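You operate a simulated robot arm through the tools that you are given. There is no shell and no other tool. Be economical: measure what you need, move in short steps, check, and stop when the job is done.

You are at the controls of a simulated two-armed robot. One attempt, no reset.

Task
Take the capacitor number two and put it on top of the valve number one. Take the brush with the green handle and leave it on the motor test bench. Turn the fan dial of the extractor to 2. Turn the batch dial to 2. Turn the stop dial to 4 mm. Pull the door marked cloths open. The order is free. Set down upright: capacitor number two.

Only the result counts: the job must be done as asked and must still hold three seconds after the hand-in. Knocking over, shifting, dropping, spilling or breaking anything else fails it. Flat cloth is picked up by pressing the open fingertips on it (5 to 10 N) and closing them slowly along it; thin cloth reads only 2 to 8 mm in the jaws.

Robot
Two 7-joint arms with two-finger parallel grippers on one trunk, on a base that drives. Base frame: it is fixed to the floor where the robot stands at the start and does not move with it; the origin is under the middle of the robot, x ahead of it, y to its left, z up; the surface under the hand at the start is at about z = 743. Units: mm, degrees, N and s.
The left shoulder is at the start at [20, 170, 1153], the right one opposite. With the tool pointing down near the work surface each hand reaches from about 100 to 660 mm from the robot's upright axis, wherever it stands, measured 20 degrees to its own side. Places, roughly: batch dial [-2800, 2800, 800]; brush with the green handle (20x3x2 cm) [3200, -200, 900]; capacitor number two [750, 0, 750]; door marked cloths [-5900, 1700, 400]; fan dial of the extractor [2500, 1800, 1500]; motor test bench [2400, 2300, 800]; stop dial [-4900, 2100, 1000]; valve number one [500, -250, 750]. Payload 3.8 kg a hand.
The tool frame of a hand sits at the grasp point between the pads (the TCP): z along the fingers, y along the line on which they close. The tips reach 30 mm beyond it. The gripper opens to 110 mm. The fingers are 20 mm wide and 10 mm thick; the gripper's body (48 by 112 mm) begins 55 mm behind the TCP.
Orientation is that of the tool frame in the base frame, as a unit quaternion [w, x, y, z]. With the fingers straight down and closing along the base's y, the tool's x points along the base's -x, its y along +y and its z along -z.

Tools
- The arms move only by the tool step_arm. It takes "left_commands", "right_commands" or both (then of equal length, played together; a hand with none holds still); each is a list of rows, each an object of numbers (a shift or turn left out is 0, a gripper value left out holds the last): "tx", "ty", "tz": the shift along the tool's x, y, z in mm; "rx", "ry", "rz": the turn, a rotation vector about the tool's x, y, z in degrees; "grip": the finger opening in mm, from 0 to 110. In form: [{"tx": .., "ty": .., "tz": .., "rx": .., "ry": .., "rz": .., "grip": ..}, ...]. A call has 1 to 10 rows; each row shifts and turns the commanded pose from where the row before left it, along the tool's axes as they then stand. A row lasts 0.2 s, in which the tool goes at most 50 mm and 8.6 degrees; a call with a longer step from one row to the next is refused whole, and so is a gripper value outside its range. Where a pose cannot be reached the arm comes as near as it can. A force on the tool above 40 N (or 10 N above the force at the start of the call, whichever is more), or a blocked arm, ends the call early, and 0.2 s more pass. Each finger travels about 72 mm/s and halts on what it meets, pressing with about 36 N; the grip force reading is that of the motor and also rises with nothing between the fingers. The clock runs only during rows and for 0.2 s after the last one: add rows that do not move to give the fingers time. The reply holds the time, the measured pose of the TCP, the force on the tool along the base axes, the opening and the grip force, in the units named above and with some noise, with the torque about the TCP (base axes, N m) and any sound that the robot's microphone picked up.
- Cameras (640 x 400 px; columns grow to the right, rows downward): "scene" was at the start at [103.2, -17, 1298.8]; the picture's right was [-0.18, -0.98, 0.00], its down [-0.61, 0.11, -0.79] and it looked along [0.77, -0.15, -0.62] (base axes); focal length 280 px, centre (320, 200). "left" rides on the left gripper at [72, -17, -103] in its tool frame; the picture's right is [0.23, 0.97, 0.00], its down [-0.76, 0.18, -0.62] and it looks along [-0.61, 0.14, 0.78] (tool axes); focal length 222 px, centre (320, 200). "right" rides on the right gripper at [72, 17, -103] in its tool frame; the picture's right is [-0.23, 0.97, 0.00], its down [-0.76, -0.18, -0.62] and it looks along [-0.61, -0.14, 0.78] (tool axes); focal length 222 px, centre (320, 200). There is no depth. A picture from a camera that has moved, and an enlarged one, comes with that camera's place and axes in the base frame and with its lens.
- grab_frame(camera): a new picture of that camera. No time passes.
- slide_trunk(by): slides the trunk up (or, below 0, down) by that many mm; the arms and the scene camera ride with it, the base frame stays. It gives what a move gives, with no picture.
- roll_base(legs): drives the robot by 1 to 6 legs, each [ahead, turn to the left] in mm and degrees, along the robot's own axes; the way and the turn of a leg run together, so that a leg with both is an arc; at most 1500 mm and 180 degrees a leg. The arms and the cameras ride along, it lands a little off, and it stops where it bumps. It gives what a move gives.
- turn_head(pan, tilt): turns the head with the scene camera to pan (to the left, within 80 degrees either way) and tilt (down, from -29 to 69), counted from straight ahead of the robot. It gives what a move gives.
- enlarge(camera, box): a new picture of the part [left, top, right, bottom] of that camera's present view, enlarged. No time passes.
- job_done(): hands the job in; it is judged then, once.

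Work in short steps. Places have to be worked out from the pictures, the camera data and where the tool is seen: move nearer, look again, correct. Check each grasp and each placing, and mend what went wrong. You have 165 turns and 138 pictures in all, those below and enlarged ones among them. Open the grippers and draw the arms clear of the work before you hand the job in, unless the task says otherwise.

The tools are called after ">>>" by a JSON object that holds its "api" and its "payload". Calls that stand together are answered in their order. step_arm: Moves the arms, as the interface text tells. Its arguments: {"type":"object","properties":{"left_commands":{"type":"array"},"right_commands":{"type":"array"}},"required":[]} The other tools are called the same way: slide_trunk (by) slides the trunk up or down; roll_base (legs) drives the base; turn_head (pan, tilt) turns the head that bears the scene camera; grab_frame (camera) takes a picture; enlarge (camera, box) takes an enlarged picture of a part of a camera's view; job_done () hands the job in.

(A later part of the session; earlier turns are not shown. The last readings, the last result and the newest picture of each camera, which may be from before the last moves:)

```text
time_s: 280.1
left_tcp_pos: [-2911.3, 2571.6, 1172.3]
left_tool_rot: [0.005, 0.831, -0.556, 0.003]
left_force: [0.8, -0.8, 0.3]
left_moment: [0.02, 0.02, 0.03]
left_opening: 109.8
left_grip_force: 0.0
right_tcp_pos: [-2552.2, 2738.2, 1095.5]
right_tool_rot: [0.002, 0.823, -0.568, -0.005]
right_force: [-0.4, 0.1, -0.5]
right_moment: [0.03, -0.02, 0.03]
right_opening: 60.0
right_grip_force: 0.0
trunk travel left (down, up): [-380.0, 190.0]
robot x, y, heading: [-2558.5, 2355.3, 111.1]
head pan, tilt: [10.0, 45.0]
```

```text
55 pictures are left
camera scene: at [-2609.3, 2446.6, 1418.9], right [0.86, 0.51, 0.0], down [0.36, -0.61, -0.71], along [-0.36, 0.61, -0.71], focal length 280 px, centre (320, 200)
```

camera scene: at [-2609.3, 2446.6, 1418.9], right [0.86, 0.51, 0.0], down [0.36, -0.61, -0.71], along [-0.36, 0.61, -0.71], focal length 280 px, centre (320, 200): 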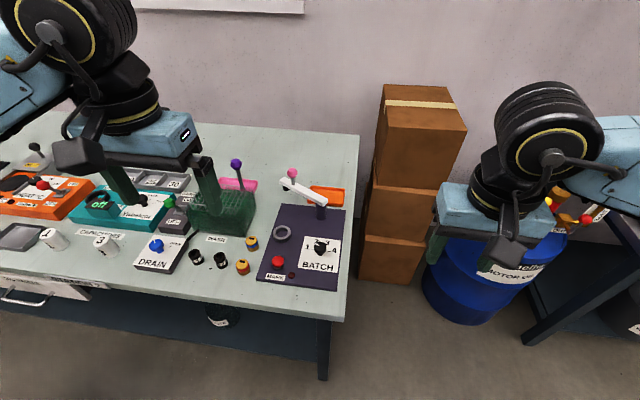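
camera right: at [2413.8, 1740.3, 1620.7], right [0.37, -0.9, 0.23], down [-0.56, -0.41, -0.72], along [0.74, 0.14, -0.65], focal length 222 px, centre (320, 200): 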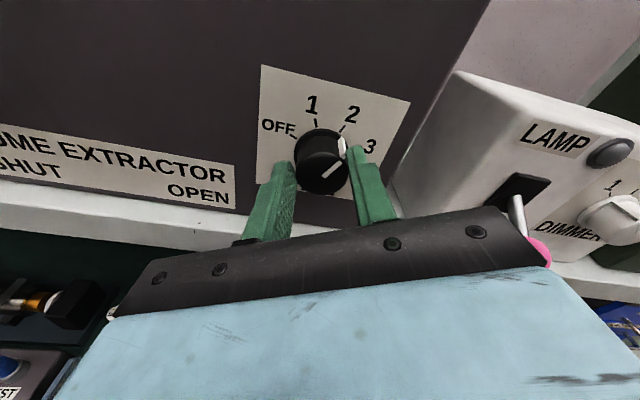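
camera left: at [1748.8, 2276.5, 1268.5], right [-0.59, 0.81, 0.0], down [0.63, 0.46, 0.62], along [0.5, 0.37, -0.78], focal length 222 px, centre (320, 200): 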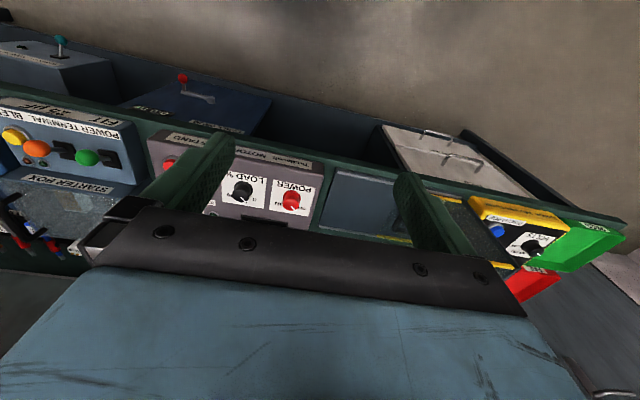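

>>> {"api": "enlarge", "payload": {"camera": "scene", "box": [250, 160, 360, 295]}}

```text
2.96 times, centred on (305, 228) of scene
camera zoom: at [-2609.3, 2446.6, 1418.9], right [0.86, 0.51, 0.0], down [0.36, -0.61, -0.71], along [-0.36, 0.61, -0.71], focal length 829 px, centre (364, 118)
```

zoom: 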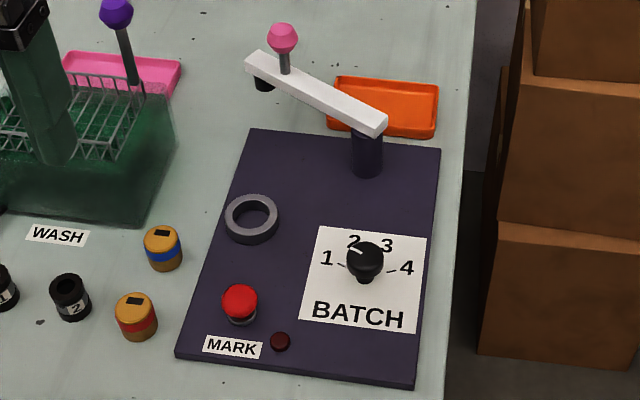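

A small round knob on a stem at about [-2810,2788,860]. I lower the trunk and bring the left hand above it.

>>> {"api": "slide_trunk", "payload": {"by": -100}}

>>> {"api": "step_arm", "payload": {"left_commands": [{"tx": -27, "ty": -29}, {"tx": -27, "ty": -29}, {"tx": -27, "ty": -29}, {"tx": -27, "ty": -29}, {"tx": -28, "ty": -28}, {"tx": -28, "ty": -28}, {"tz": 30}, {"tz": 30}, {}]}}

>>> {"api": "grab_frame", "payload": {"camera": "left"}}

```text
time_s: 281.5
left_tcp_pos: [-2910.7, 2570.6, 1073.8]
left_tool_rot: [0.004, 0.831, -0.556, 0.003]
left_force: [-0.3, -0.2, -0.6]
left_moment: [0.0, 0.01, 0.05]
left_opening: 109.7
left_grip_force: 0.1
right_tcp_pos: [-2552.1, 2739.4, 996.2]
right_tool_rot: [0.002, 0.823, -0.568, -0.005]
right_force: [0.0, 0.2, 0.3]
right_moment: [0.03, 0.0, -0.04]
right_opening: 60.0
right_grip_force: 0.2
trunk travel left (down, up): [-280.0, 290.0]
robot x, y, heading: [-2556.8, 2361.0, 111.2]
head pan, tilt: [10.0, 45.0]
```

```text
time_s: 283.5
left_tcp_pos: [-2813.4, 2788.4, 1009.6]
left_tool_rot: [0.004, 0.831, -0.556, 0.002]
left_force: [-0.3, 0.3, 0.6]
left_moment: [-0.02, -0.02, -0.01]
left_opening: 110.0
left_grip_force: 0.1
right_tcp_pos: [-2552.3, 2739.2, 995.5]
right_tool_rot: [0.001, 0.823, -0.567, -0.005]
right_force: [-0.5, 0.2, 1.1]
right_moment: [0.01, 0.01, -0.02]
right_opening: 59.8
right_grip_force: 0.0
trunk travel left (down, up): [-280.0, 290.0]
robot x, y, heading: [-2558.8, 2357.8, 110.8]
head pan, tilt: [10.0, 45.0]
```

```text
53 pictures are left
camera left: at [-2770.8, 2729.0, 1114.0], right [-0.81, -0.58, 0.01], down [-0.45, 0.64, 0.62], along [-0.36, 0.5, -0.79], focal length 222 px, centre (320, 200)
```

left: 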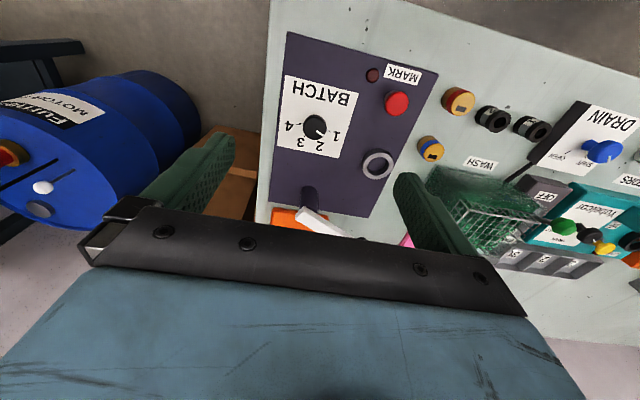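

>>> {"api": "enlarge", "payload": {"camera": "left", "box": [280, 80, 360, 160]}}

```text
5.00 times, centred on (320, 120) of left
camera zoom: at [-2770.8, 2729.0, 1114.0], right [-0.81, -0.58, 0.01], down [-0.45, 0.64, 0.62], along [-0.36, 0.5, -0.79], focal length 1111 px, centre (320, 600)
```

zoom: 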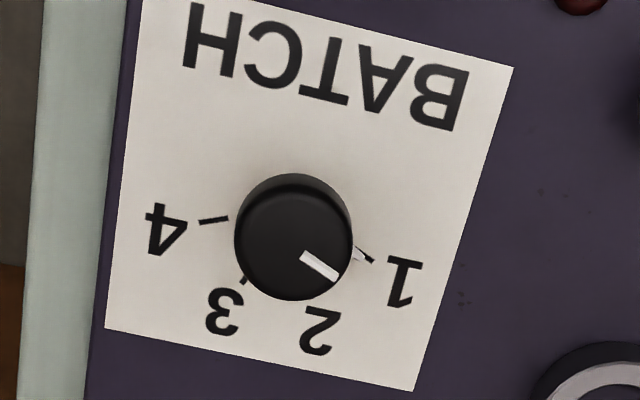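

Pointer is at 1; to 2 is +46° clockwise from above. The knob is about 28 mm further ahead; I shift, go down 60 mm, narrow the grip and look again.

>>> {"api": "step_arm", "payload": {"left_commands": [{"tx": -14, "grip": 70}, {"tx": -14}, {"tz": 30}, {"tz": 30}, {"tz": 20}, {}]}}

>>> {"api": "grab_frame", "payload": {"camera": "left"}}

```text
time_s: 284.9
left_tcp_pos: [-2825.7, 2813.9, 930.9]
left_tool_rot: [0.005, 0.831, -0.556, 0.002]
left_force: [0.2, -0.8, -1.0]
left_moment: [0.0, 0.01, 0.03]
left_opening: 70.0
left_grip_force: 0.0
right_tcp_pos: [-2551.8, 2738.9, 994.6]
right_tool_rot: [0.003, 0.823, -0.568, -0.005]
right_force: [0.7, -1.1, -1.1]
right_moment: [0.01, -0.03, -0.02]
right_opening: 59.9
right_grip_force: 0.1
trunk travel left (down, up): [-280.0, 290.0]
robot x, y, heading: [-2558.4, 2358.0, 111.3]
head pan, tilt: [10.0, 45.0]
```

```text
51 pictures are left
camera left: at [-2781.9, 2754.3, 1034.2], right [-0.81, -0.58, 0.01], down [-0.45, 0.64, 0.62], along [-0.36, 0.5, -0.79], focal length 222 px, centre (320, 200)
```

left: 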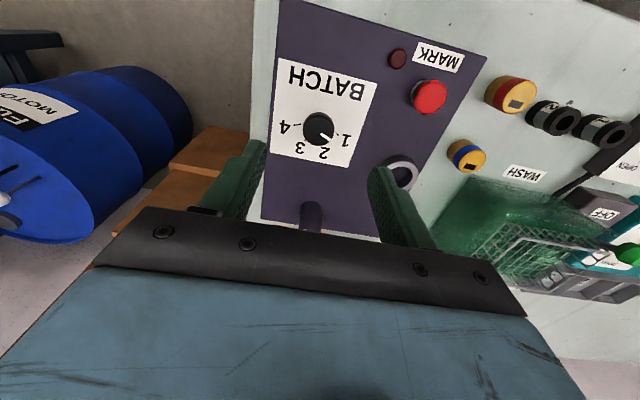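

Knob is right on the axis, top at z≈830. I descend to TCP z≈856 and look.

>>> {"api": "step_arm", "payload": {"left_commands": [{"tz": 25, "grip": 56}, {"tz": 25}, {"tz": 15}, {"tz": 10}, {}]}}

>>> {"api": "grab_frame", "payload": {"camera": "left"}}

```text
time_s: 286.1
left_tcp_pos: [-2824.6, 2812.1, 855.5]
left_tool_rot: [0.005, 0.83, -0.557, 0.002]
left_force: [-0.1, 0.2, 1.2]
left_moment: [-0.01, -0.02, 0.01]
left_opening: 56.0
left_grip_force: 0.0
right_tcp_pos: [-2552.7, 2739.7, 995.1]
right_tool_rot: [0.002, 0.824, -0.567, -0.005]
right_force: [-0.2, -0.4, 0.3]
right_moment: [-0.02, 0.02, 0.01]
right_opening: 60.1
right_grip_force: 0.1
trunk travel left (down, up): [-280.0, 290.0]
robot x, y, heading: [-2558.0, 2357.4, 111.0]
head pan, tilt: [10.0, 45.0]
```

```text
50 pictures are left
camera left: at [-2781.6, 2753.5, 959.2], right [-0.81, -0.58, 0.01], down [-0.45, 0.64, 0.62], along [-0.36, 0.5, -0.79], focal length 222 px, centre (320, 200)
```

left: 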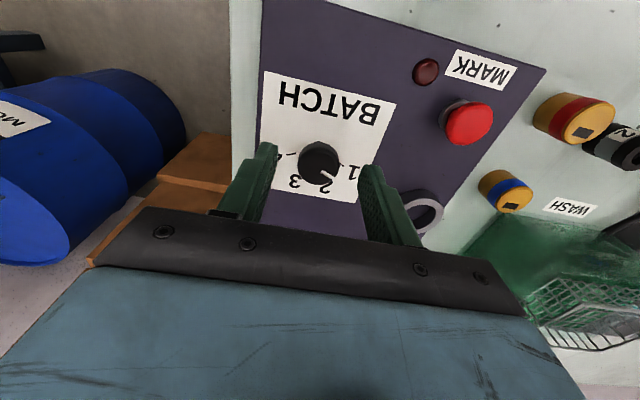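

Knob top is about level with the tips; I go 13 mm deeper and close.

>>> {"api": "step_arm", "payload": {"left_commands": [{"tz": 7}, {"tz": 6}, {}, {"grip": 42}, {"grip": 30}, {"grip": 22}, {}]}}

>>> {"api": "grab_frame", "payload": {"camera": "left"}}

```text
time_s: 287.7
left_tcp_pos: [-2824.8, 2812.4, 842.3]
left_tool_rot: [0.004, 0.831, -0.556, 0.002]
left_force: [0.6, -0.1, -0.9]
left_moment: [0.03, 0.0, 0.01]
left_opening: 22.0
left_grip_force: 0.1
right_tcp_pos: [-2552.4, 2737.8, 995.3]
right_tool_rot: [0.002, 0.823, -0.568, -0.005]
right_force: [-0.7, -0.6, 0.4]
right_moment: [-0.01, 0.0, -0.01]
right_opening: 60.2
right_grip_force: 0.0
trunk travel left (down, up): [-280.0, 290.0]
robot x, y, heading: [-2560.2, 2357.1, 111.2]
head pan, tilt: [10.0, 45.0]
```

```text
49 pictures are left
camera left: at [-2781.6, 2753.4, 945.9], right [-0.81, -0.58, 0.01], down [-0.45, 0.64, 0.62], along [-0.36, 0.5, -0.79], focal length 222 px, centre (320, 200)
```

left: 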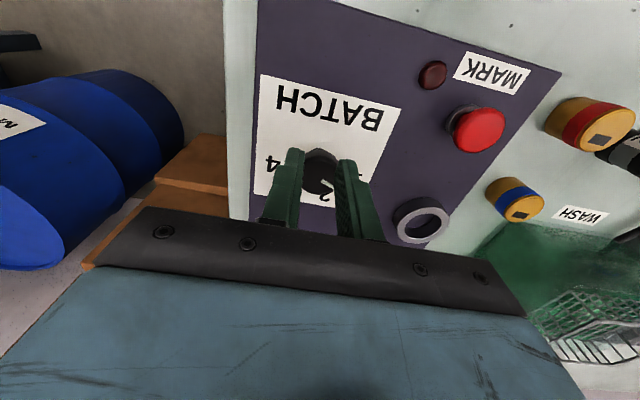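

No contact yet at 22 mm; I close further.

>>> {"api": "step_arm", "payload": {"left_commands": [{"grip": 18}, {"grip": 12}, {}, {}]}}

```text
time_s: 288.7
left_tcp_pos: [-2824.9, 2811.8, 842.4]
left_tool_rot: [0.004, 0.831, -0.556, 0.002]
left_force: [-0.8, -0.9, 0.2]
left_moment: [-0.02, 0.06, -0.01]
left_opening: 12.1
left_grip_force: 0.2
right_tcp_pos: [-2552.8, 2738.9, 996.2]
right_tool_rot: [0.001, 0.823, -0.568, -0.005]
right_force: [0.3, 0.3, -1.0]
right_moment: [-0.04, 0.02, 0.0]
right_opening: 60.0
right_grip_force: 0.1
trunk travel left (down, up): [-280.0, 290.0]
robot x, y, heading: [-2560.4, 2357.7, 110.8]
head pan, tilt: [10.0, 45.0]
```

The fingers missed it: the knob must be lower or nearer. I reopen and look from both cameras.

>>> {"api": "step_arm", "payload": {"left_commands": [{"grip": 30}, {"grip": 56}, {}]}}

>>> {"api": "enlarge", "payload": {"camera": "scene", "box": [240, 150, 380, 290]}}

>>> {"api": "enlarge", "payload": {"camera": "left", "box": [250, 110, 390, 220]}}

```text
time_s: 289.5
left_tcp_pos: [-2825.8, 2812.8, 842.7]
left_tool_rot: [0.004, 0.831, -0.556, 0.002]
left_force: [-0.1, 0.2, 0.2]
left_moment: [-0.03, 0.03, -0.05]
left_opening: 56.1
left_grip_force: 0.0
right_tcp_pos: [-2550.8, 2739.5, 995.4]
right_tool_rot: [0.002, 0.823, -0.568, -0.005]
right_force: [-0.5, -0.4, 1.1]
right_moment: [-0.03, -0.04, -0.01]
right_opening: 60.0
right_grip_force: 0.1
trunk travel left (down, up): [-280.0, 290.0]
robot x, y, heading: [-2554.8, 2361.4, 111.1]
head pan, tilt: [10.0, 45.0]
```

```text
2.86 times, centred on (310, 220) of scene
camera zoom: at [-2609.4, 2446.6, 1318.9], right [0.86, 0.51, 0.0], down [0.36, -0.61, -0.71], along [-0.36, 0.61, -0.71], focal length 799 px, centre (349, 143)
```

zoom: 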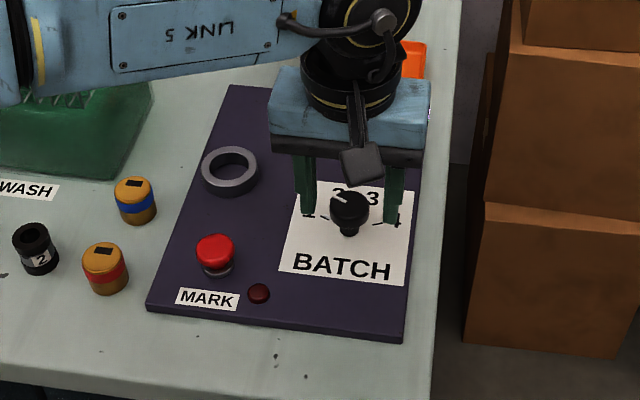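

```text
3.64 times, centred on (320, 165) of left
camera zoom: at [-2781.7, 2753.4, 945.9], right [-0.81, -0.58, 0.01], down [-0.45, 0.64, 0.62], along [-0.36, 0.5, -0.79], focal length 808 px, centre (320, 327)
```

zoom: 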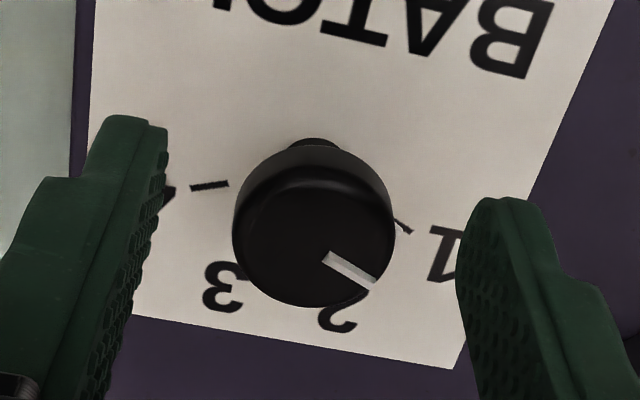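

Re-solving from the three views: knob top is at z≈813 (just at the tips) and ~8 mm further ahead. I shift 8 ahead, go 14 mm lower in steps, and close.

>>> {"api": "step_arm", "payload": {"left_commands": [{"tx": -8}, {"tz": 5}, {"tz": 5}, {"tz": 4}, {}, {"grip": 44}, {"grip": 34}, {"grip": 26}, {}, {}]}}

```text
time_s: 291.7
left_tcp_pos: [-2830.3, 2819.5, 827.6]
left_tool_rot: [0.005, 0.831, -0.556, 0.002]
left_force: [-10.5, -5.5, 3.0]
left_moment: [-0.44, 0.33, 0.13]
left_opening: 32.7
left_grip_force: 45.4
right_tcp_pos: [-2552.8, 2737.7, 995.1]
right_tool_rot: [0.002, 0.823, -0.568, -0.005]
right_force: [0.2, 0.4, 0.0]
right_moment: [0.01, -0.03, -0.02]
right_opening: 59.9
right_grip_force: 0.0
trunk travel left (down, up): [-280.0, 290.0]
robot x, y, heading: [-2559.0, 2355.9, 111.2]
head pan, tilt: [10.0, 45.0]
```

Gripped at 32.7 mm. I relieve the side force by 2 mm and turn 46° clockwise.

>>> {"api": "step_arm", "payload": {"left_commands": [{"ty": 2}, {"rz": 8}, {"rz": 8}, {"rz": 8}, {"rz": 8}, {"rz": 7}, {"rz": 7}, {}]}}

>>> {"api": "grab_frame", "payload": {"camera": "left"}}

```text
time_s: 293.5
left_tcp_pos: [-2835.6, 2819.8, 828.3]
left_tool_rot: [-0.006, -0.548, 0.836, -0.002]
left_force: [-26.3, 1.5, 4.5]
left_moment: [-0.44, 1.26, 0.19]
left_opening: 32.6
left_grip_force: 45.1
right_tcp_pos: [-2553.9, 2739.4, 994.7]
right_tool_rot: [0.001, 0.823, -0.568, -0.003]
right_force: [-0.2, -0.5, 0.1]
right_moment: [0.0, 0.01, -0.01]
right_opening: 60.0
right_grip_force: 0.2
trunk travel left (down, up): [-280.0, 290.0]
robot x, y, heading: [-2555.8, 2360.3, 110.6]
head pan, tilt: [10.0, 45.0]
```

```text
46 pictures are left
camera left: at [-2848.3, 2746.7, 932.0], right [-0.98, 0.18, 0.01], down [0.14, 0.77, 0.62], along [0.11, 0.61, -0.79], focal length 222 px, centre (320, 200)
```

left: 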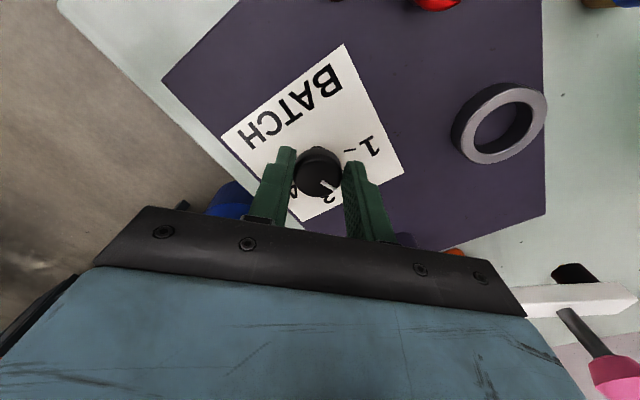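

The dial turned towards 2. I release, rise and check where it settles.

>>> {"api": "step_arm", "payload": {"left_commands": [{"grip": 40}, {"grip": 60}, {}, {"tz": -25}, {"tz": -35}, {"tz": -40}, {}]}}

>>> {"api": "enlarge", "payload": {"camera": "left", "box": [270, 60, 370, 160]}}

```text
time_s: 295.1
left_tcp_pos: [-2830.4, 2820.4, 927.8]
left_tool_rot: [-0.003, -0.548, 0.837, -0.004]
left_force: [-0.3, -0.2, 0.2]
left_moment: [-0.03, -0.02, 0.01]
left_opening: 59.9
left_grip_force: 0.0
right_tcp_pos: [-2552.1, 2738.8, 995.0]
right_tool_rot: [0.003, 0.823, -0.568, -0.005]
right_force: [-1.4, 1.1, -0.2]
right_moment: [-0.02, -0.01, 0.02]
right_opening: 60.3
right_grip_force: 0.0
trunk travel left (down, up): [-280.0, 290.0]
robot x, y, heading: [-2555.8, 2357.5, 111.0]
head pan, tilt: [10.0, 45.0]
```

```text
4.00 times, centred on (320, 110) of left
camera zoom: at [-2843.9, 2748.5, 1032.3], right [-0.98, 0.18, 0.0], down [0.14, 0.78, 0.61], along [0.11, 0.6, -0.79], focal length 888 px, centre (320, 560)
```

zoom: 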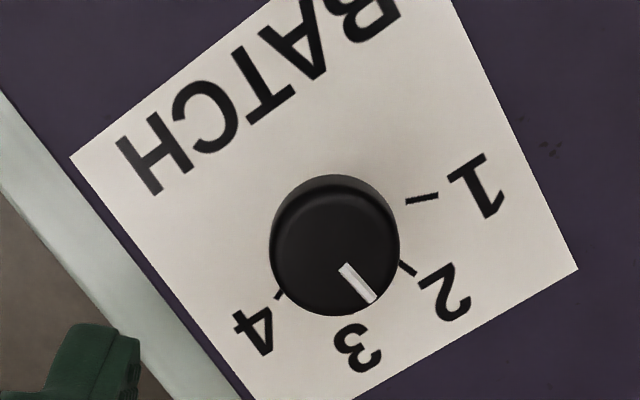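

The reading is ambiguous because of parallax. I move the hand aside and view the dial with the scene camera from above.

>>> {"api": "step_arm", "payload": {"left_commands": [{"tz": -30}, {"tx": 30, "tz": -20}, {"tx": 40, "ty": 20}, {"tx": 40, "ty": 20}, {"tx": 40, "ty": 20}, {"tx": 40, "ty": 20}]}}

>>> {"api": "slide_trunk", "payload": {"by": 250}}

>>> {"api": "turn_head", "payload": {"pan": 18, "tilt": 60}}

>>> {"api": "grab_frame", "payload": {"camera": "scene"}}

```text
time_s: 296.5
left_tcp_pos: [-2950.8, 2699.8, 980.5]
left_tool_rot: [-0.004, -0.548, 0.837, -0.004]
left_force: [0.3, 0.5, 0.9]
left_moment: [0.01, 0.04, 0.02]
left_opening: 60.0
left_grip_force: 0.2
left hand out of reach, approached as far as the arm can: row 6
right_tcp_pos: [-2551.7, 2739.7, 995.7]
right_tool_rot: [0.003, 0.823, -0.568, -0.004]
right_force: [0.5, 1.0, 0.4]
right_moment: [-0.02, 0.0, -0.02]
right_opening: 60.4
right_grip_force: 0.1
trunk travel left (down, up): [-280.0, 290.0]
robot x, y, heading: [-2558.0, 2357.6, 110.9]
head pan, tilt: [10.0, 45.0]
```

```text
time_s: 299.1
left_tcp_pos: [-2952.3, 2700.3, 1229.9]
left_tool_rot: [-0.003, -0.549, 0.836, -0.003]
left_force: [0.4, 0.3, 1.1]
left_moment: [0.02, 0.01, 0.01]
left_opening: 60.1
left_grip_force: 0.1
right_tcp_pos: [-2552.7, 2738.2, 1245.2]
right_tool_rot: [0.002, 0.823, -0.568, -0.005]
right_force: [0.1, -0.2, 0.3]
right_moment: [0.0, 0.02, 0.0]
right_opening: 59.9
right_grip_force: 0.2
trunk travel left (down, up): [-530.0, 40.0]
robot x, y, heading: [-2557.8, 2355.5, 110.9]
head pan, tilt: [10.0, 45.0]
```

```text
time_s: 299.8
left_tcp_pos: [-2951.8, 2699.6, 1230.5]
left_tool_rot: [-0.004, -0.548, 0.837, -0.003]
left_force: [0.6, -0.7, -0.5]
left_moment: [0.01, -0.01, -0.02]
left_opening: 59.9
left_grip_force: 0.1
right_tcp_pos: [-2552.0, 2739.0, 1245.1]
right_tool_rot: [0.003, 0.823, -0.568, -0.004]
right_force: [-0.2, -0.2, -0.6]
right_moment: [0.0, 0.01, 0.03]
right_opening: 59.8
right_grip_force: 0.1
trunk travel left (down, up): [-530.0, 40.0]
robot x, y, heading: [-2557.1, 2360.4, 111.1]
head pan, tilt: [18.0, 60.0]
```

```text
44 pictures are left
camera scene: at [-2609.4, 2428.7, 1549.4], right [0.78, 0.63, 0.0], down [0.54, -0.67, -0.5], along [-0.31, 0.39, -0.87], focal length 280 px, centre (320, 200)
```

scene: 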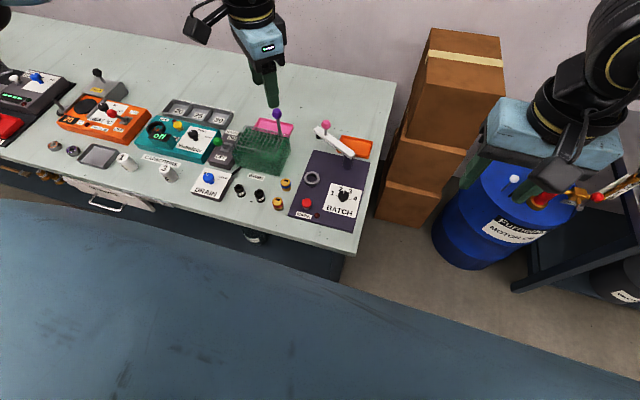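

>>> {"api": "enlarge", "payload": {"camera": "scene", "box": [320, 180, 365, 220]}}

```text
10.00 times, centred on (342, 200) of scene
camera zoom: at [-2609.4, 2428.7, 1549.4], right [0.78, 0.63, 0.0], down [0.54, -0.67, -0.5], along [-0.31, 0.39, -0.87], focal length 2798 px, centre (95, 200)
```

zoom: 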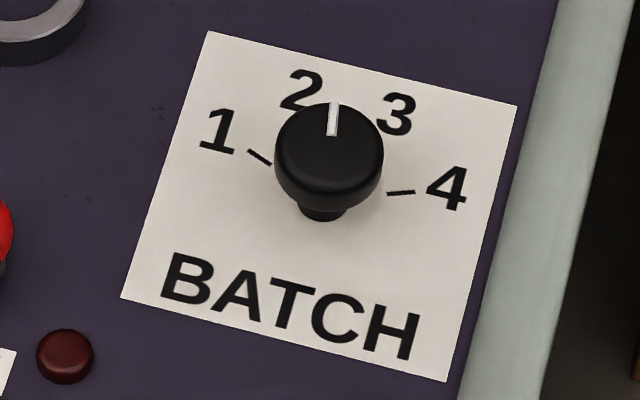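

The pointer is about 8° left of the middle while "2" is at −21°: it overshot by ~13°. I go back to the knob (refined centre [-2833,2825]) and turn it back 13°.

>>> {"api": "slide_trunk", "payload": {"by": -250}}

>>> {"api": "step_arm", "payload": {"left_commands": [{"tx": -36, "ty": -13}, {"tx": -36, "ty": -13}, {"tx": -36, "ty": -13}, {"tx": -36, "ty": -13}, {"tx": -18.8, "ty": -6.9}, {"tz": 30}, {"tz": 35}, {"tz": 35}, {}]}}

>>> {"api": "grab_frame", "payload": {"camera": "left"}}

```text
time_s: 302.4
left_tcp_pos: [-2952.0, 2700.4, 980.5]
left_tool_rot: [-0.003, -0.548, 0.836, -0.004]
left_force: [-0.2, 0.1, -0.8]
left_moment: [0.02, 0.02, -0.02]
left_opening: 60.0
left_grip_force: 0.1
right_tcp_pos: [-2552.6, 2738.2, 994.5]
right_tool_rot: [0.002, 0.823, -0.567, -0.005]
right_force: [-1.0, 0.2, 1.0]
right_moment: [0.02, -0.01, -0.01]
right_opening: 60.1
right_grip_force: 0.1
trunk travel left (down, up): [-280.0, 290.0]
robot x, y, heading: [-2558.5, 2360.4, 111.2]
head pan, tilt: [18.0, 60.0]
```

```text
time_s: 304.4
left_tcp_pos: [-2833.8, 2825.3, 878.6]
left_tool_rot: [-0.003, -0.548, 0.836, -0.003]
left_force: [1.0, -0.7, 0.5]
left_moment: [-0.01, -0.01, -0.02]
left_opening: 60.1
left_grip_force: 0.1
right_tcp_pos: [-2552.7, 2738.9, 995.6]
right_tool_rot: [0.002, 0.823, -0.568, -0.004]
right_force: [-1.2, -0.1, 0.2]
right_moment: [-0.02, 0.0, -0.02]
right_opening: 60.2
right_grip_force: 0.0
trunk travel left (down, up): [-280.0, 290.0]
robot x, y, heading: [-2553.1, 2359.2, 111.0]
head pan, tilt: [18.0, 60.0]
```

```text
42 pictures are left
camera left: at [-2847.4, 2753.2, 982.4], right [-0.98, 0.18, 0.0], down [0.14, 0.77, 0.62], along [0.11, 0.61, -0.79], focal length 222 px, centre (320, 200)
```

left: 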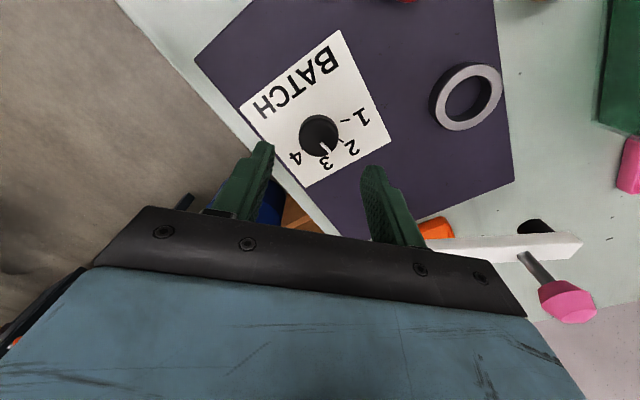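

Aligned. I descend, grip, turn −13° and release.

>>> {"api": "step_arm", "payload": {"left_commands": [{"tz": 20}, {"tz": 18}, {"tz": 12}, {}, {"grip": 44}, {"grip": 34}, {"grip": 26}, {}, {"rz": -6.5}, {"rz": -6.5}]}}

>>> {"api": "step_arm", "payload": {"left_commands": [{}, {"grip": 40}, {"grip": 60}, {}, {"tz": -30}, {"tz": -40}, {"tz": -40}, {"tx": 40, "tz": -20}, {"tx": 40, "ty": 20}, {"tx": 40, "ty": 20}]}}

>>> {"api": "grab_frame", "payload": {"camera": "scene"}}

```text
time_s: 306.6
left_tcp_pos: [-2834.4, 2825.1, 860.6]
left_tool_rot: [-0.003, -0.64, 0.769, -0.003]
left_force: [-0.6, -0.8, -0.5]
left_moment: [0.02, 0.02, -0.05]
left_opening: 26.1
left_grip_force: 0.1
left hand out of reach, approached as far as the arm can: row 1, 2, 3
right_tcp_pos: [-2552.9, 2738.8, 995.3]
right_tool_rot: [0.001, 0.823, -0.568, -0.004]
right_force: [-0.4, 0.1, -0.5]
right_moment: [0.04, -0.03, 0.01]
right_opening: 59.9
right_grip_force: 0.1
trunk travel left (down, up): [-280.0, 290.0]
robot x, y, heading: [-2557.6, 2359.1, 111.2]
head pan, tilt: [18.0, 60.0]
```

```text
time_s: 308.8
left_tcp_pos: [-2895.2, 2713.2, 990.1]
left_tool_rot: [-0.003, -0.639, 0.769, -0.003]
left_force: [1.0, -0.3, -0.1]
left_moment: [0.02, -0.01, 0.01]
left_opening: 59.9
left_grip_force: 0.0
right_tcp_pos: [-2553.2, 2738.2, 995.0]
right_tool_rot: [0.002, 0.823, -0.568, -0.005]
right_force: [0.4, 0.3, -0.2]
right_moment: [0.01, -0.03, -0.03]
right_opening: 60.2
right_grip_force: 0.1
trunk travel left (down, up): [-280.0, 290.0]
robot x, y, heading: [-2560.3, 2357.0, 110.8]
head pan, tilt: [18.0, 60.0]
```

```text
41 pictures are left
camera scene: at [-2610.1, 2427.7, 1299.4], right [0.78, 0.63, 0.0], down [0.55, -0.67, -0.5], along [-0.31, 0.39, -0.87], focal length 280 px, centre (320, 200)
```

scene: 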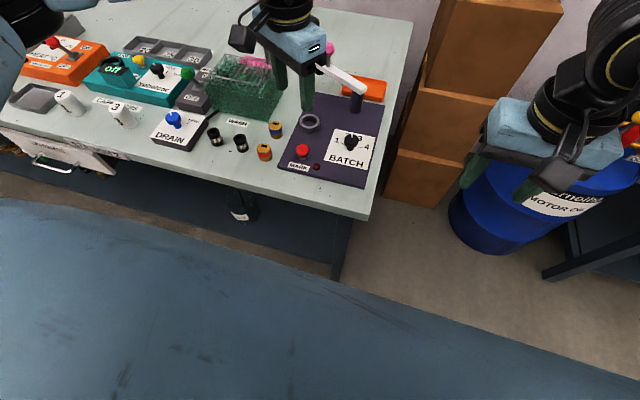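

The hand could not get down at that yaw. I turn it 20° back first, then approach again.

>>> {"api": "step_arm", "payload": {"left_commands": [{"rz": -6.7}, {"rz": -6.7}, {"rz": -6.6}, {"tx": -33.6, "ty": -26.4}, {"tx": -33.6, "ty": -26.4}, {"tx": -33.6, "ty": -26.4}, {"tz": 40}, {"tz": 40}, {"tz": 35}, {}]}}

>>> {"api": "step_arm", "payload": {"left_commands": [{"tz": 20}, {"tz": 15}, {"tz": 11}, {}]}}

>>> {"api": "grab_frame", "payload": {"camera": "left"}}

```text
time_s: 311.0
left_tcp_pos: [-2833.8, 2825.6, 875.1]
left_tool_rot: [0.004, 0.763, -0.646, 0.002]
left_force: [0.7, -0.2, 1.0]
left_moment: [0.01, -0.01, -0.01]
left_opening: 60.0
left_grip_force: 0.1
right_tcp_pos: [-2552.5, 2739.1, 994.9]
right_tool_rot: [0.002, 0.824, -0.567, -0.004]
right_force: [0.5, -0.3, 0.6]
right_moment: [0.0, -0.01, -0.01]
right_opening: 59.9
right_grip_force: 0.1
trunk travel left (down, up): [-280.0, 290.0]
robot x, y, heading: [-2560.8, 2357.6, 111.1]
head pan, tilt: [18.0, 60.0]
```

```text
time_s: 312.0
left_tcp_pos: [-2834.7, 2825.1, 828.7]
left_tool_rot: [0.004, 0.763, -0.646, 0.002]
left_force: [0.1, 0.9, 1.5]
left_moment: [0.0, -0.02, 0.0]
left_opening: 60.2
left_grip_force: 0.1
right_tcp_pos: [-2552.2, 2738.5, 996.2]
right_tool_rot: [0.002, 0.823, -0.568, -0.005]
right_force: [-0.1, 0.7, 0.0]
right_moment: [0.03, -0.02, 0.0]
right_opening: 59.8
right_grip_force: 0.2
trunk travel left (down, up): [-280.0, 290.0]
robot x, y, heading: [-2557.6, 2358.0, 111.3]
head pan, tilt: [18.0, 60.0]
```

```text
40 pictures are left
camera left: at [-2805.7, 2758.2, 932.9], right [-0.92, -0.38, 0.01], down [-0.3, 0.73, 0.62], along [-0.24, 0.57, -0.79], focal length 222 px, centre (320, 200)
```

left: 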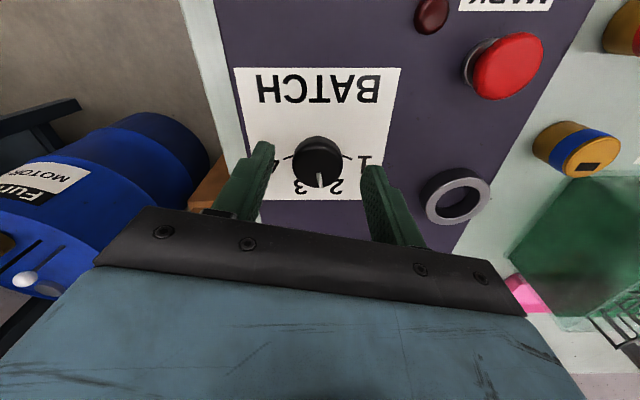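

At the right depth, centred. I grip, turn −13°, release and rise.

>>> {"api": "step_arm", "payload": {"left_commands": [{"grip": 44}, {"grip": 34}, {"grip": 26}, {}, {"rz": -4.5}, {"rz": -4.5}, {"rz": -4}, {}]}}

>>> {"api": "step_arm", "payload": {"left_commands": [{"grip": 40}, {"grip": 60}, {}, {"tz": -30}, {"tz": -40}, {"tz": -40}, {"tx": 40, "tz": -20}, {"tx": 40, "ty": 20}, {"tx": 40, "ty": 20}]}}

>>> {"api": "enlarge", "payload": {"camera": "scene", "box": [325, 125, 385, 180]}}

```text
time_s: 313.8
left_tcp_pos: [-2832.7, 2826.0, 829.9]
left_tool_rot: [0.005, 0.831, -0.556, 0.002]
left_force: [10.5, 1.2, 0.3]
left_moment: [-0.33, -0.79, -0.02]
left_opening: 32.1
left_grip_force: 45.1
right_tcp_pos: [-2551.5, 2739.5, 995.3]
right_tool_rot: [0.003, 0.823, -0.568, -0.005]
right_force: [0.0, -0.1, -0.2]
right_moment: [0.0, -0.03, -0.04]
right_opening: 60.2
right_grip_force: 0.0
trunk travel left (down, up): [-280.0, 290.0]
robot x, y, heading: [-2555.0, 2358.7, 110.7]
head pan, tilt: [18.0, 60.0]
```

```text
time_s: 315.8
left_tcp_pos: [-2826.2, 2699.2, 960.6]
left_tool_rot: [0.004, 0.832, -0.555, 0.002]
left_force: [-0.2, 0.0, -0.3]
left_moment: [0.03, 0.03, 0.0]
left_opening: 60.0
left_grip_force: 0.0
right_tcp_pos: [-2552.9, 2739.4, 995.9]
right_tool_rot: [0.002, 0.823, -0.568, -0.004]
right_force: [-0.1, -0.5, -0.1]
right_moment: [0.02, -0.02, 0.02]
right_opening: 59.7
right_grip_force: 0.1
trunk travel left (down, up): [-280.0, 290.0]
robot x, y, heading: [-2558.8, 2361.3, 110.8]
head pan, tilt: [18.0, 60.0]
```

```text
7.27 times, centred on (355, 152) of scene
camera zoom: at [-2609.7, 2427.9, 1299.4], right [0.78, 0.63, 0.0], down [0.54, -0.67, -0.5], along [-0.31, 0.39, -0.87], focal length 2035 px, centre (66, 546)
```

zoom: 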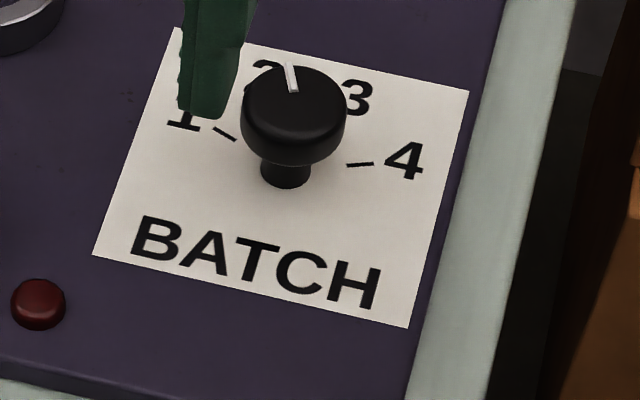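

Pointer now reads 2. I back away, drive on along the aisle toward the stop dial and look.

>>> {"api": "step_arm", "payload": {"left_commands": [{"tx": 30, "tz": -30}, {"tx": 40, "ty": 20, "tz": -20}, {"ty": 40}, {"ty": 40}, {"ty": 40}]}}

>>> {"api": "roll_base", "payload": {"legs": [[-380, 0], [0, 90], [1400, 0]]}}

>>> {"api": "turn_head", "payload": {"pan": -25, "tilt": 15}}

>>> {"api": "grab_frame", "payload": {"camera": "scene"}}

```text
time_s: 317.0
left_tcp_pos: [-2929.0, 2581.4, 1011.4]
left_tool_rot: [0.003, 0.831, -0.556, 0.002]
left_force: [0.0, -0.4, 0.4]
left_moment: [0.02, 0.0, 0.0]
left_opening: 60.3
left_grip_force: 0.1
right_tcp_pos: [-2554.0, 2738.2, 995.6]
right_tool_rot: [0.002, 0.823, -0.568, -0.004]
right_force: [0.6, -0.2, 0.6]
right_moment: [-0.01, -0.04, 0.0]
right_opening: 60.0
right_grip_force: 0.1
trunk travel left (down, up): [-280.0, 290.0]
robot x, y, heading: [-2556.0, 2358.7, 110.8]
head pan, tilt: [18.0, 60.0]
```

```text
time_s: 329.8
left_tcp_pos: [-3958.1, 1134.7, 1010.6]
left_tool_rot: [0.002, 0.981, 0.193, 0.005]
left_force: [-0.8, -0.4, -0.3]
left_moment: [-0.03, 0.0, 0.03]
left_opening: 60.1
left_grip_force: 0.0
right_tcp_pos: [-4113.5, 1512.0, 994.7]
right_tool_rot: [0.005, 0.984, 0.178, -0.002]
right_force: [0.1, 0.1, -1.1]
right_moment: [-0.02, 0.02, -0.02]
right_opening: 60.0
right_grip_force: 0.1
trunk travel left (down, up): [-280.0, 290.0]
robot x, y, heading: [-3735.5, 1508.0, -159.1]
head pan, tilt: [18.0, 60.0]
```

```text
time_s: 330.9
left_tcp_pos: [-3957.9, 1135.5, 1012.0]
left_tool_rot: [0.002, 0.981, 0.193, 0.004]
left_force: [-1.1, 0.7, 0.3]
left_moment: [0.01, -0.02, -0.01]
left_opening: 60.2
left_grip_force: 0.1
right_tcp_pos: [-4113.9, 1512.2, 995.3]
right_tool_rot: [0.004, 0.984, 0.178, -0.001]
right_force: [0.7, 0.5, -0.2]
right_moment: [-0.04, 0.01, 0.0]
right_opening: 59.8
right_grip_force: 0.1
trunk travel left (down, up): [-280.0, 290.0]
robot x, y, heading: [-3736.0, 1505.8, -159.3]
head pan, tilt: [-25.0, 15.0]
```

```text
38 pictures are left
camera scene: at [-3849.0, 1503.8, 1365.6], right [0.07, 1.0, 0.0], down [0.26, -0.02, -0.97], along [-0.96, 0.07, -0.26], focal length 280 px, centre (320, 200)
```

scene: 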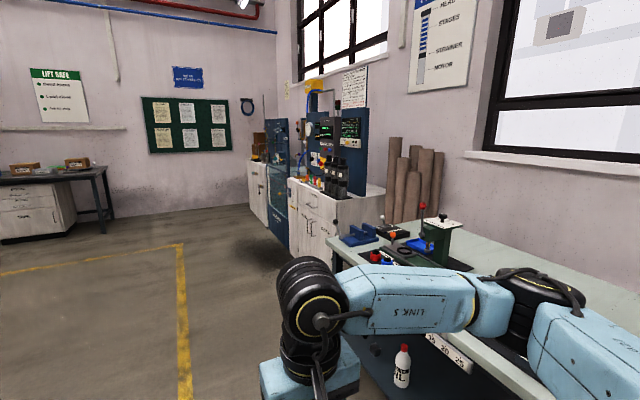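

The stop dial should be on the green device at the bench's far end; the white cabinet beyond has the doors. I drive on 850 mm, face the bench and look.

>>> {"api": "roll_base", "payload": {"legs": [[860, 0], [0, -90]]}}

>>> {"api": "turn_head", "payload": {"pan": 0, "tilt": 25}}

>>> {"api": "grab_frame", "payload": {"camera": "scene"}}

```text
time_s: 339.3
left_tcp_pos: [-4915.9, 1414.1, 1012.3]
left_tool_rot: [0.005, 0.837, -0.548, 0.002]
left_force: [-0.2, -0.8, 0.2]
left_moment: [-0.02, 0.04, 0.02]
left_opening: 60.3
left_grip_force: 0.0
right_tcp_pos: [-4541.7, 1578.1, 993.9]
right_tool_rot: [0.003, 0.829, -0.559, -0.004]
right_force: [0.3, -0.3, -0.3]
right_moment: [0.0, -0.01, 0.0]
right_opening: 60.1
right_grip_force: 0.1
trunk travel left (down, up): [-280.0, 290.0]
robot x, y, heading: [-4541.1, 1195.2, 112.4]
head pan, tilt: [-25.0, 15.0]
```

```text
time_s: 340.2
left_tcp_pos: [-4914.8, 1414.4, 1012.2]
left_tool_rot: [0.005, 0.837, -0.547, 0.003]
left_force: [-0.4, -0.1, -0.1]
left_moment: [0.01, -0.02, -0.02]
left_opening: 60.1
left_grip_force: 0.1
right_tcp_pos: [-4542.9, 1577.6, 994.7]
right_tool_rot: [0.002, 0.829, -0.559, -0.005]
right_force: [0.0, 0.7, 0.6]
right_moment: [-0.02, -0.01, -0.01]
right_opening: 59.8
right_grip_force: 0.0
trunk travel left (down, up): [-280.0, 290.0]
robot x, y, heading: [-4536.4, 1199.0, 112.3]
head pan, tilt: [0.0, 25.0]
```

```text
37 pictures are left
camera scene: at [-4585.4, 1301.4, 1349.5], right [0.93, 0.38, 0.0], down [0.16, -0.39, -0.91], along [-0.34, 0.84, -0.42], focal length 280 px, centre (320, 200)
```

scene: 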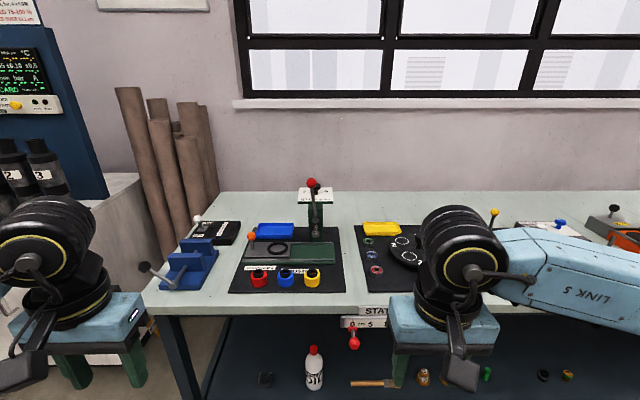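

>>> {"api": "enlarge", "payload": {"camera": "scene", "box": [250, 165, 360, 275]}}

```text
3.64 times, centred on (305, 220) of scene
camera zoom: at [-4585.4, 1301.4, 1349.5], right [0.93, 0.38, 0.0], down [0.16, -0.39, -0.91], along [-0.34, 0.84, -0.42], focal length 1017 px, centre (374, 127)
```

zoom: 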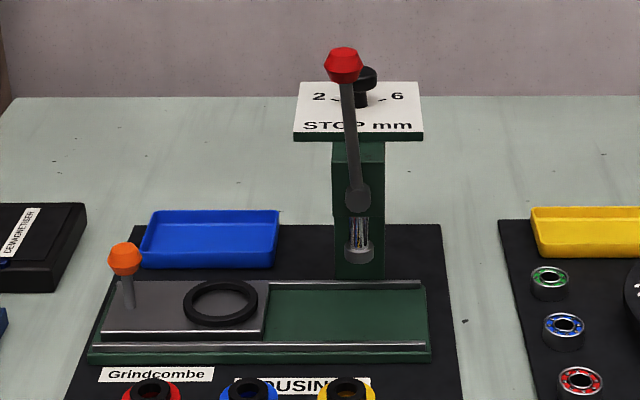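

The STOP dial sits on a plate atop the press column, knob at about [-4923,2114,~990], with the red lever ball in front. I raise the trunk, and drive so that the knob is ahead-left for the left hand.

>>> {"api": "slide_trunk", "payload": {"by": 120}}

>>> {"api": "roll_base", "payload": {"legs": [[0, -35], [262, 0], [0, 35], [120, 0]]}}

>>> {"api": "turn_head", "payload": {"pan": 12, "tilt": 40}}

>>> {"api": "grab_frame", "payload": {"camera": "scene"}}

```text
time_s: 341.7
left_tcp_pos: [-4915.7, 1413.8, 1130.6]
left_tool_rot: [0.005, 0.837, -0.548, 0.002]
left_force: [-0.1, 0.0, 0.2]
left_moment: [-0.01, 0.01, -0.03]
left_opening: 60.1
left_grip_force: 0.0
right_tcp_pos: [-4542.3, 1578.3, 1115.4]
right_tool_rot: [0.002, 0.829, -0.559, -0.004]
right_force: [0.3, -0.4, -0.3]
right_moment: [0.01, 0.03, 0.0]
right_opening: 59.8
right_grip_force: 0.0
trunk travel left (down, up): [-400.0, 170.0]
robot x, y, heading: [-4541.1, 1198.5, 112.2]
head pan, tilt: [0.0, 25.0]
```

```text
time_s: 347.7
left_tcp_pos: [-4901.2, 1781.7, 1130.7]
left_tool_rot: [0.004, 0.835, -0.55, 0.002]
left_force: [0.3, -0.2, 0.2]
left_moment: [-0.04, -0.01, 0.0]
left_opening: 60.2
left_grip_force: 0.1
right_tcp_pos: [-4526.6, 1944.4, 1115.6]
right_tool_rot: [0.002, 0.828, -0.561, -0.003]
right_force: [-0.8, 0.0, -0.4]
right_moment: [-0.07, -0.01, 0.0]
right_opening: 60.1
right_grip_force: 0.1
trunk travel left (down, up): [-400.0, 170.0]
robot x, y, heading: [-4525.1, 1564.4, 111.8]
head pan, tilt: [0.0, 25.0]
```

```text
time_s: 348.5
left_tcp_pos: [-4900.7, 1780.8, 1131.5]
left_tool_rot: [0.004, 0.836, -0.549, 0.002]
left_force: [-0.4, 0.3, -0.5]
left_moment: [-0.01, 0.01, 0.01]
left_opening: 59.8
left_grip_force: 0.0
right_tcp_pos: [-4526.7, 1943.0, 1116.9]
right_tool_rot: [0.003, 0.828, -0.561, -0.005]
right_force: [0.0, -1.2, 0.9]
right_moment: [0.0, -0.02, 0.01]
right_opening: 60.0
right_grip_force: 0.0
trunk travel left (down, up): [-400.0, 170.0]
robot x, y, heading: [-4524.0, 1566.0, 111.8]
head pan, tilt: [12.0, 40.0]
```

```text
35 pictures are left
camera scene: at [-4583.8, 1651.9, 1446.2], right [0.83, 0.56, 0.0], down [0.36, -0.53, -0.77], along [-0.43, 0.64, -0.64], focal length 280 px, centre (320, 200)
```

scene: 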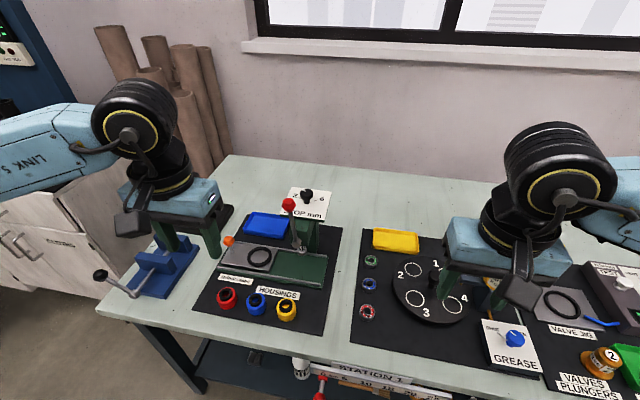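

>>> {"api": "enlarge", "payload": {"camera": "scene", "box": [265, 170, 345, 250]}}

```text
5.00 times, centred on (305, 210) of scene
camera zoom: at [-4583.8, 1651.9, 1446.2], right [0.83, 0.56, 0.0], down [0.36, -0.53, -0.77], along [-0.43, 0.64, -0.64], focal length 1399 px, centre (395, 150)
```

zoom: 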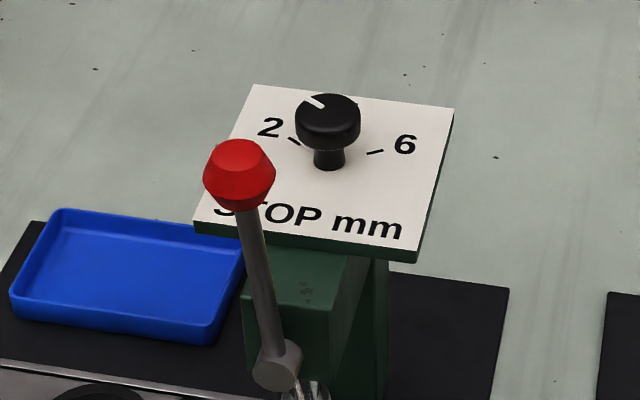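

Pointer is at 2; "4" lies straight up in the middle (≈ +58°). Knob ≈[-4928,2107,993]; lever ball top ≈1070 and 114 mm in front. I bring the left hand over the knob at z≈1140.

>>> {"api": "step_arm", "payload": {"left_commands": [{"tx": -38.8, "ty": -13, "tz": -10}, {"tx": -38.8, "ty": -13}, {"tx": -38.8, "ty": -13}, {"tx": -38.8, "ty": -13}, {"tx": -38.8, "ty": -13}, {"tx": -38.8, "ty": -13}, {"tx": -38.8, "ty": -13}, {"tx": -38.4, "ty": -13.4}, {}]}}

>>> {"api": "grab_frame", "payload": {"camera": "left"}}

```text
time_s: 350.5
left_tcp_pos: [-4923.5, 2090.0, 1136.5]
left_tool_rot: [0.004, 0.835, -0.55, 0.001]
left_force: [-0.1, 0.3, -0.3]
left_moment: [-0.01, -0.01, 0.01]
left_opening: 60.2
left_grip_force: 0.0
left hand out of reach, approached as far as the arm can: row 8
right_tcp_pos: [-4527.7, 1943.4, 1115.8]
right_tool_rot: [0.002, 0.827, -0.562, -0.005]
right_force: [-0.4, 0.3, 0.3]
right_moment: [0.0, -0.01, -0.01]
right_opening: 59.9
right_grip_force: 0.0
trunk travel left (down, up): [-400.0, 170.0]
robot x, y, heading: [-4526.9, 1561.8, 111.9]
head pan, tilt: [12.0, 40.0]
```

```text
33 pictures are left
camera left: at [-4879.6, 2031.7, 1241.0], right [-0.8, -0.59, 0.01], down [-0.46, 0.63, 0.62], along [-0.37, 0.49, -0.79], focal length 222 px, centre (320, 200)
```

left: 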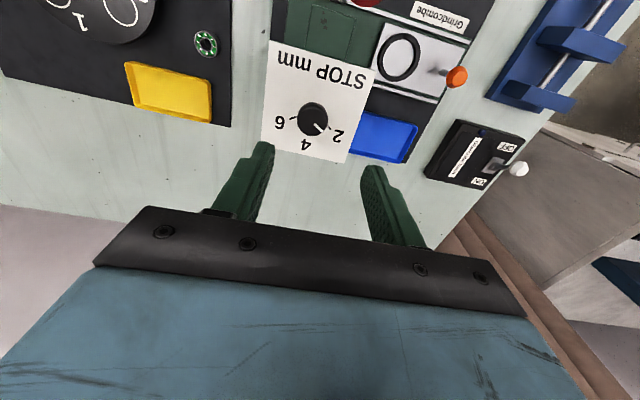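

Knob is ~5 mm ahead and 5 mm right of the tool axis. I correct and lower to z≈1056.

>>> {"api": "step_arm", "payload": {"left_commands": [{"ty": -5, "tz": 20}, {"tx": -5.5, "tz": 20}, {"tz": 20}, {"tz": 20}, {}]}}

>>> {"api": "grab_frame", "payload": {"camera": "left"}}

```text
time_s: 351.7
left_tcp_pos: [-4919.3, 2089.6, 1055.9]
left_tool_rot: [0.004, 0.835, -0.55, 0.001]
left_force: [-0.3, -0.1, 0.4]
left_moment: [-0.04, 0.0, -0.05]
left_opening: 60.1
left_grip_force: 0.1
left hand out of reach, approached as far as the arm can: row 2
right_tcp_pos: [-4526.8, 1943.1, 1115.7]
right_tool_rot: [0.002, 0.827, -0.562, -0.005]
right_force: [-0.1, -0.3, 0.5]
right_moment: [0.01, -0.02, -0.03]
right_opening: 60.4
right_grip_force: 0.0
trunk travel left (down, up): [-400.0, 170.0]
robot x, y, heading: [-4527.9, 1562.2, 111.9]
head pan, tilt: [12.0, 40.0]
```

```text
32 pictures are left
camera left: at [-4875.4, 2031.1, 1160.5], right [-0.8, -0.59, 0.01], down [-0.46, 0.63, 0.62], along [-0.37, 0.49, -0.79], focal length 222 px, centre (320, 200)
```

left: 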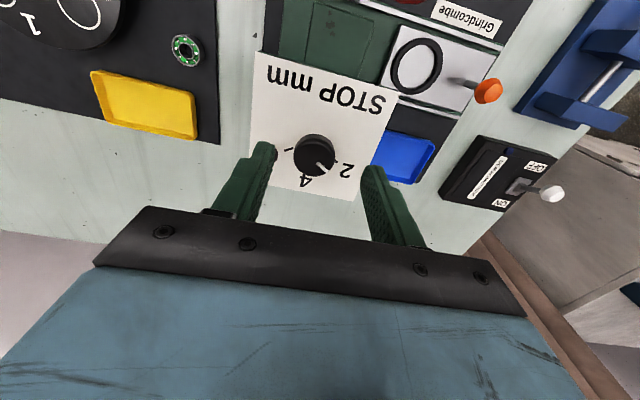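

The knob is ~4 mm beyond reach; I nudge the base 20 mm ahead for slack, then check.

>>> {"api": "roll_base", "payload": {"legs": [[22, 0]]}}

>>> {"api": "step_arm", "payload": {"left_commands": [{"tx": 17, "ty": -1.5}, {}]}}

>>> {"api": "grab_frame", "payload": {"camera": "left"}}

```text
time_s: 352.5
left_tcp_pos: [-4927.6, 2109.6, 1057.3]
left_tool_rot: [0.004, 0.836, -0.549, 0.001]
left_force: [-0.6, 0.6, 0.1]
left_moment: [-0.01, 0.02, 0.0]
left_opening: 60.1
left_grip_force: 0.0
right_tcp_pos: [-4535.2, 1964.2, 1114.7]
right_tool_rot: [0.003, 0.828, -0.561, -0.005]
right_force: [-0.5, -0.4, -0.3]
right_moment: [-0.02, 0.0, -0.02]
right_opening: 59.9
right_grip_force: 0.0
trunk travel left (down, up): [-400.0, 170.0]
robot x, y, heading: [-4534.6, 1584.9, 111.8]
head pan, tilt: [12.0, 40.0]
```

```text
time_s: 353.1
left_tcp_pos: [-4917.8, 2095.6, 1056.8]
left_tool_rot: [0.005, 0.835, -0.55, 0.002]
left_force: [-0.2, 0.2, -0.5]
left_moment: [-0.01, 0.03, -0.02]
left_opening: 59.9
left_grip_force: 0.1
right_tcp_pos: [-4535.0, 1964.5, 1115.2]
right_tool_rot: [0.003, 0.828, -0.561, -0.005]
right_force: [0.2, 0.0, -0.2]
right_moment: [0.0, 0.02, -0.01]
right_opening: 60.0
right_grip_force: 0.1
trunk travel left (down, up): [-400.0, 170.0]
robot x, y, heading: [-4530.7, 1586.7, 111.9]
head pan, tilt: [12.0, 40.0]
```

```text
31 pictures are left
camera left: at [-4873.9, 2037.5, 1160.7], right [-0.8, -0.59, 0.01], down [-0.46, 0.64, 0.62], along [-0.37, 0.49, -0.79], focal length 222 px, centre (320, 200)
```

left: 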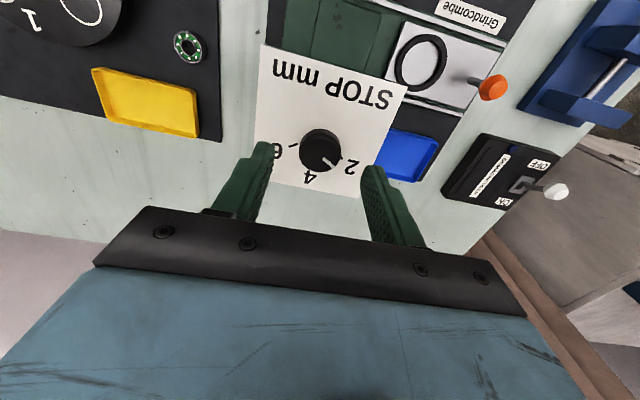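

On axis now. I descend 45 mm and close on the knob.

>>> {"api": "step_arm", "payload": {"left_commands": [{"tz": 15}, {"tz": 15}, {"tz": 10}, {"tz": 5}, {}, {"grip": 46}, {"grip": 36}, {"grip": 26}, {}, {}]}}

```text
time_s: 355.3
left_tcp_pos: [-4919.5, 2095.2, 1012.7]
left_tool_rot: [0.004, 0.836, -0.549, 0.001]
left_force: [-1.0, -1.0, -1.0]
left_moment: [0.0, 0.05, 0.01]
left_opening: 33.3
left_grip_force: 36.1
right_tcp_pos: [-4534.4, 1963.7, 1116.0]
right_tool_rot: [0.002, 0.828, -0.56, -0.005]
right_force: [0.6, 0.4, 0.0]
right_moment: [0.01, 0.02, -0.03]
right_opening: 60.1
right_grip_force: 0.1
trunk travel left (down, up): [-400.0, 170.0]
robot x, y, heading: [-4536.2, 1583.6, 111.7]
head pan, tilt: [12.0, 40.0]
```

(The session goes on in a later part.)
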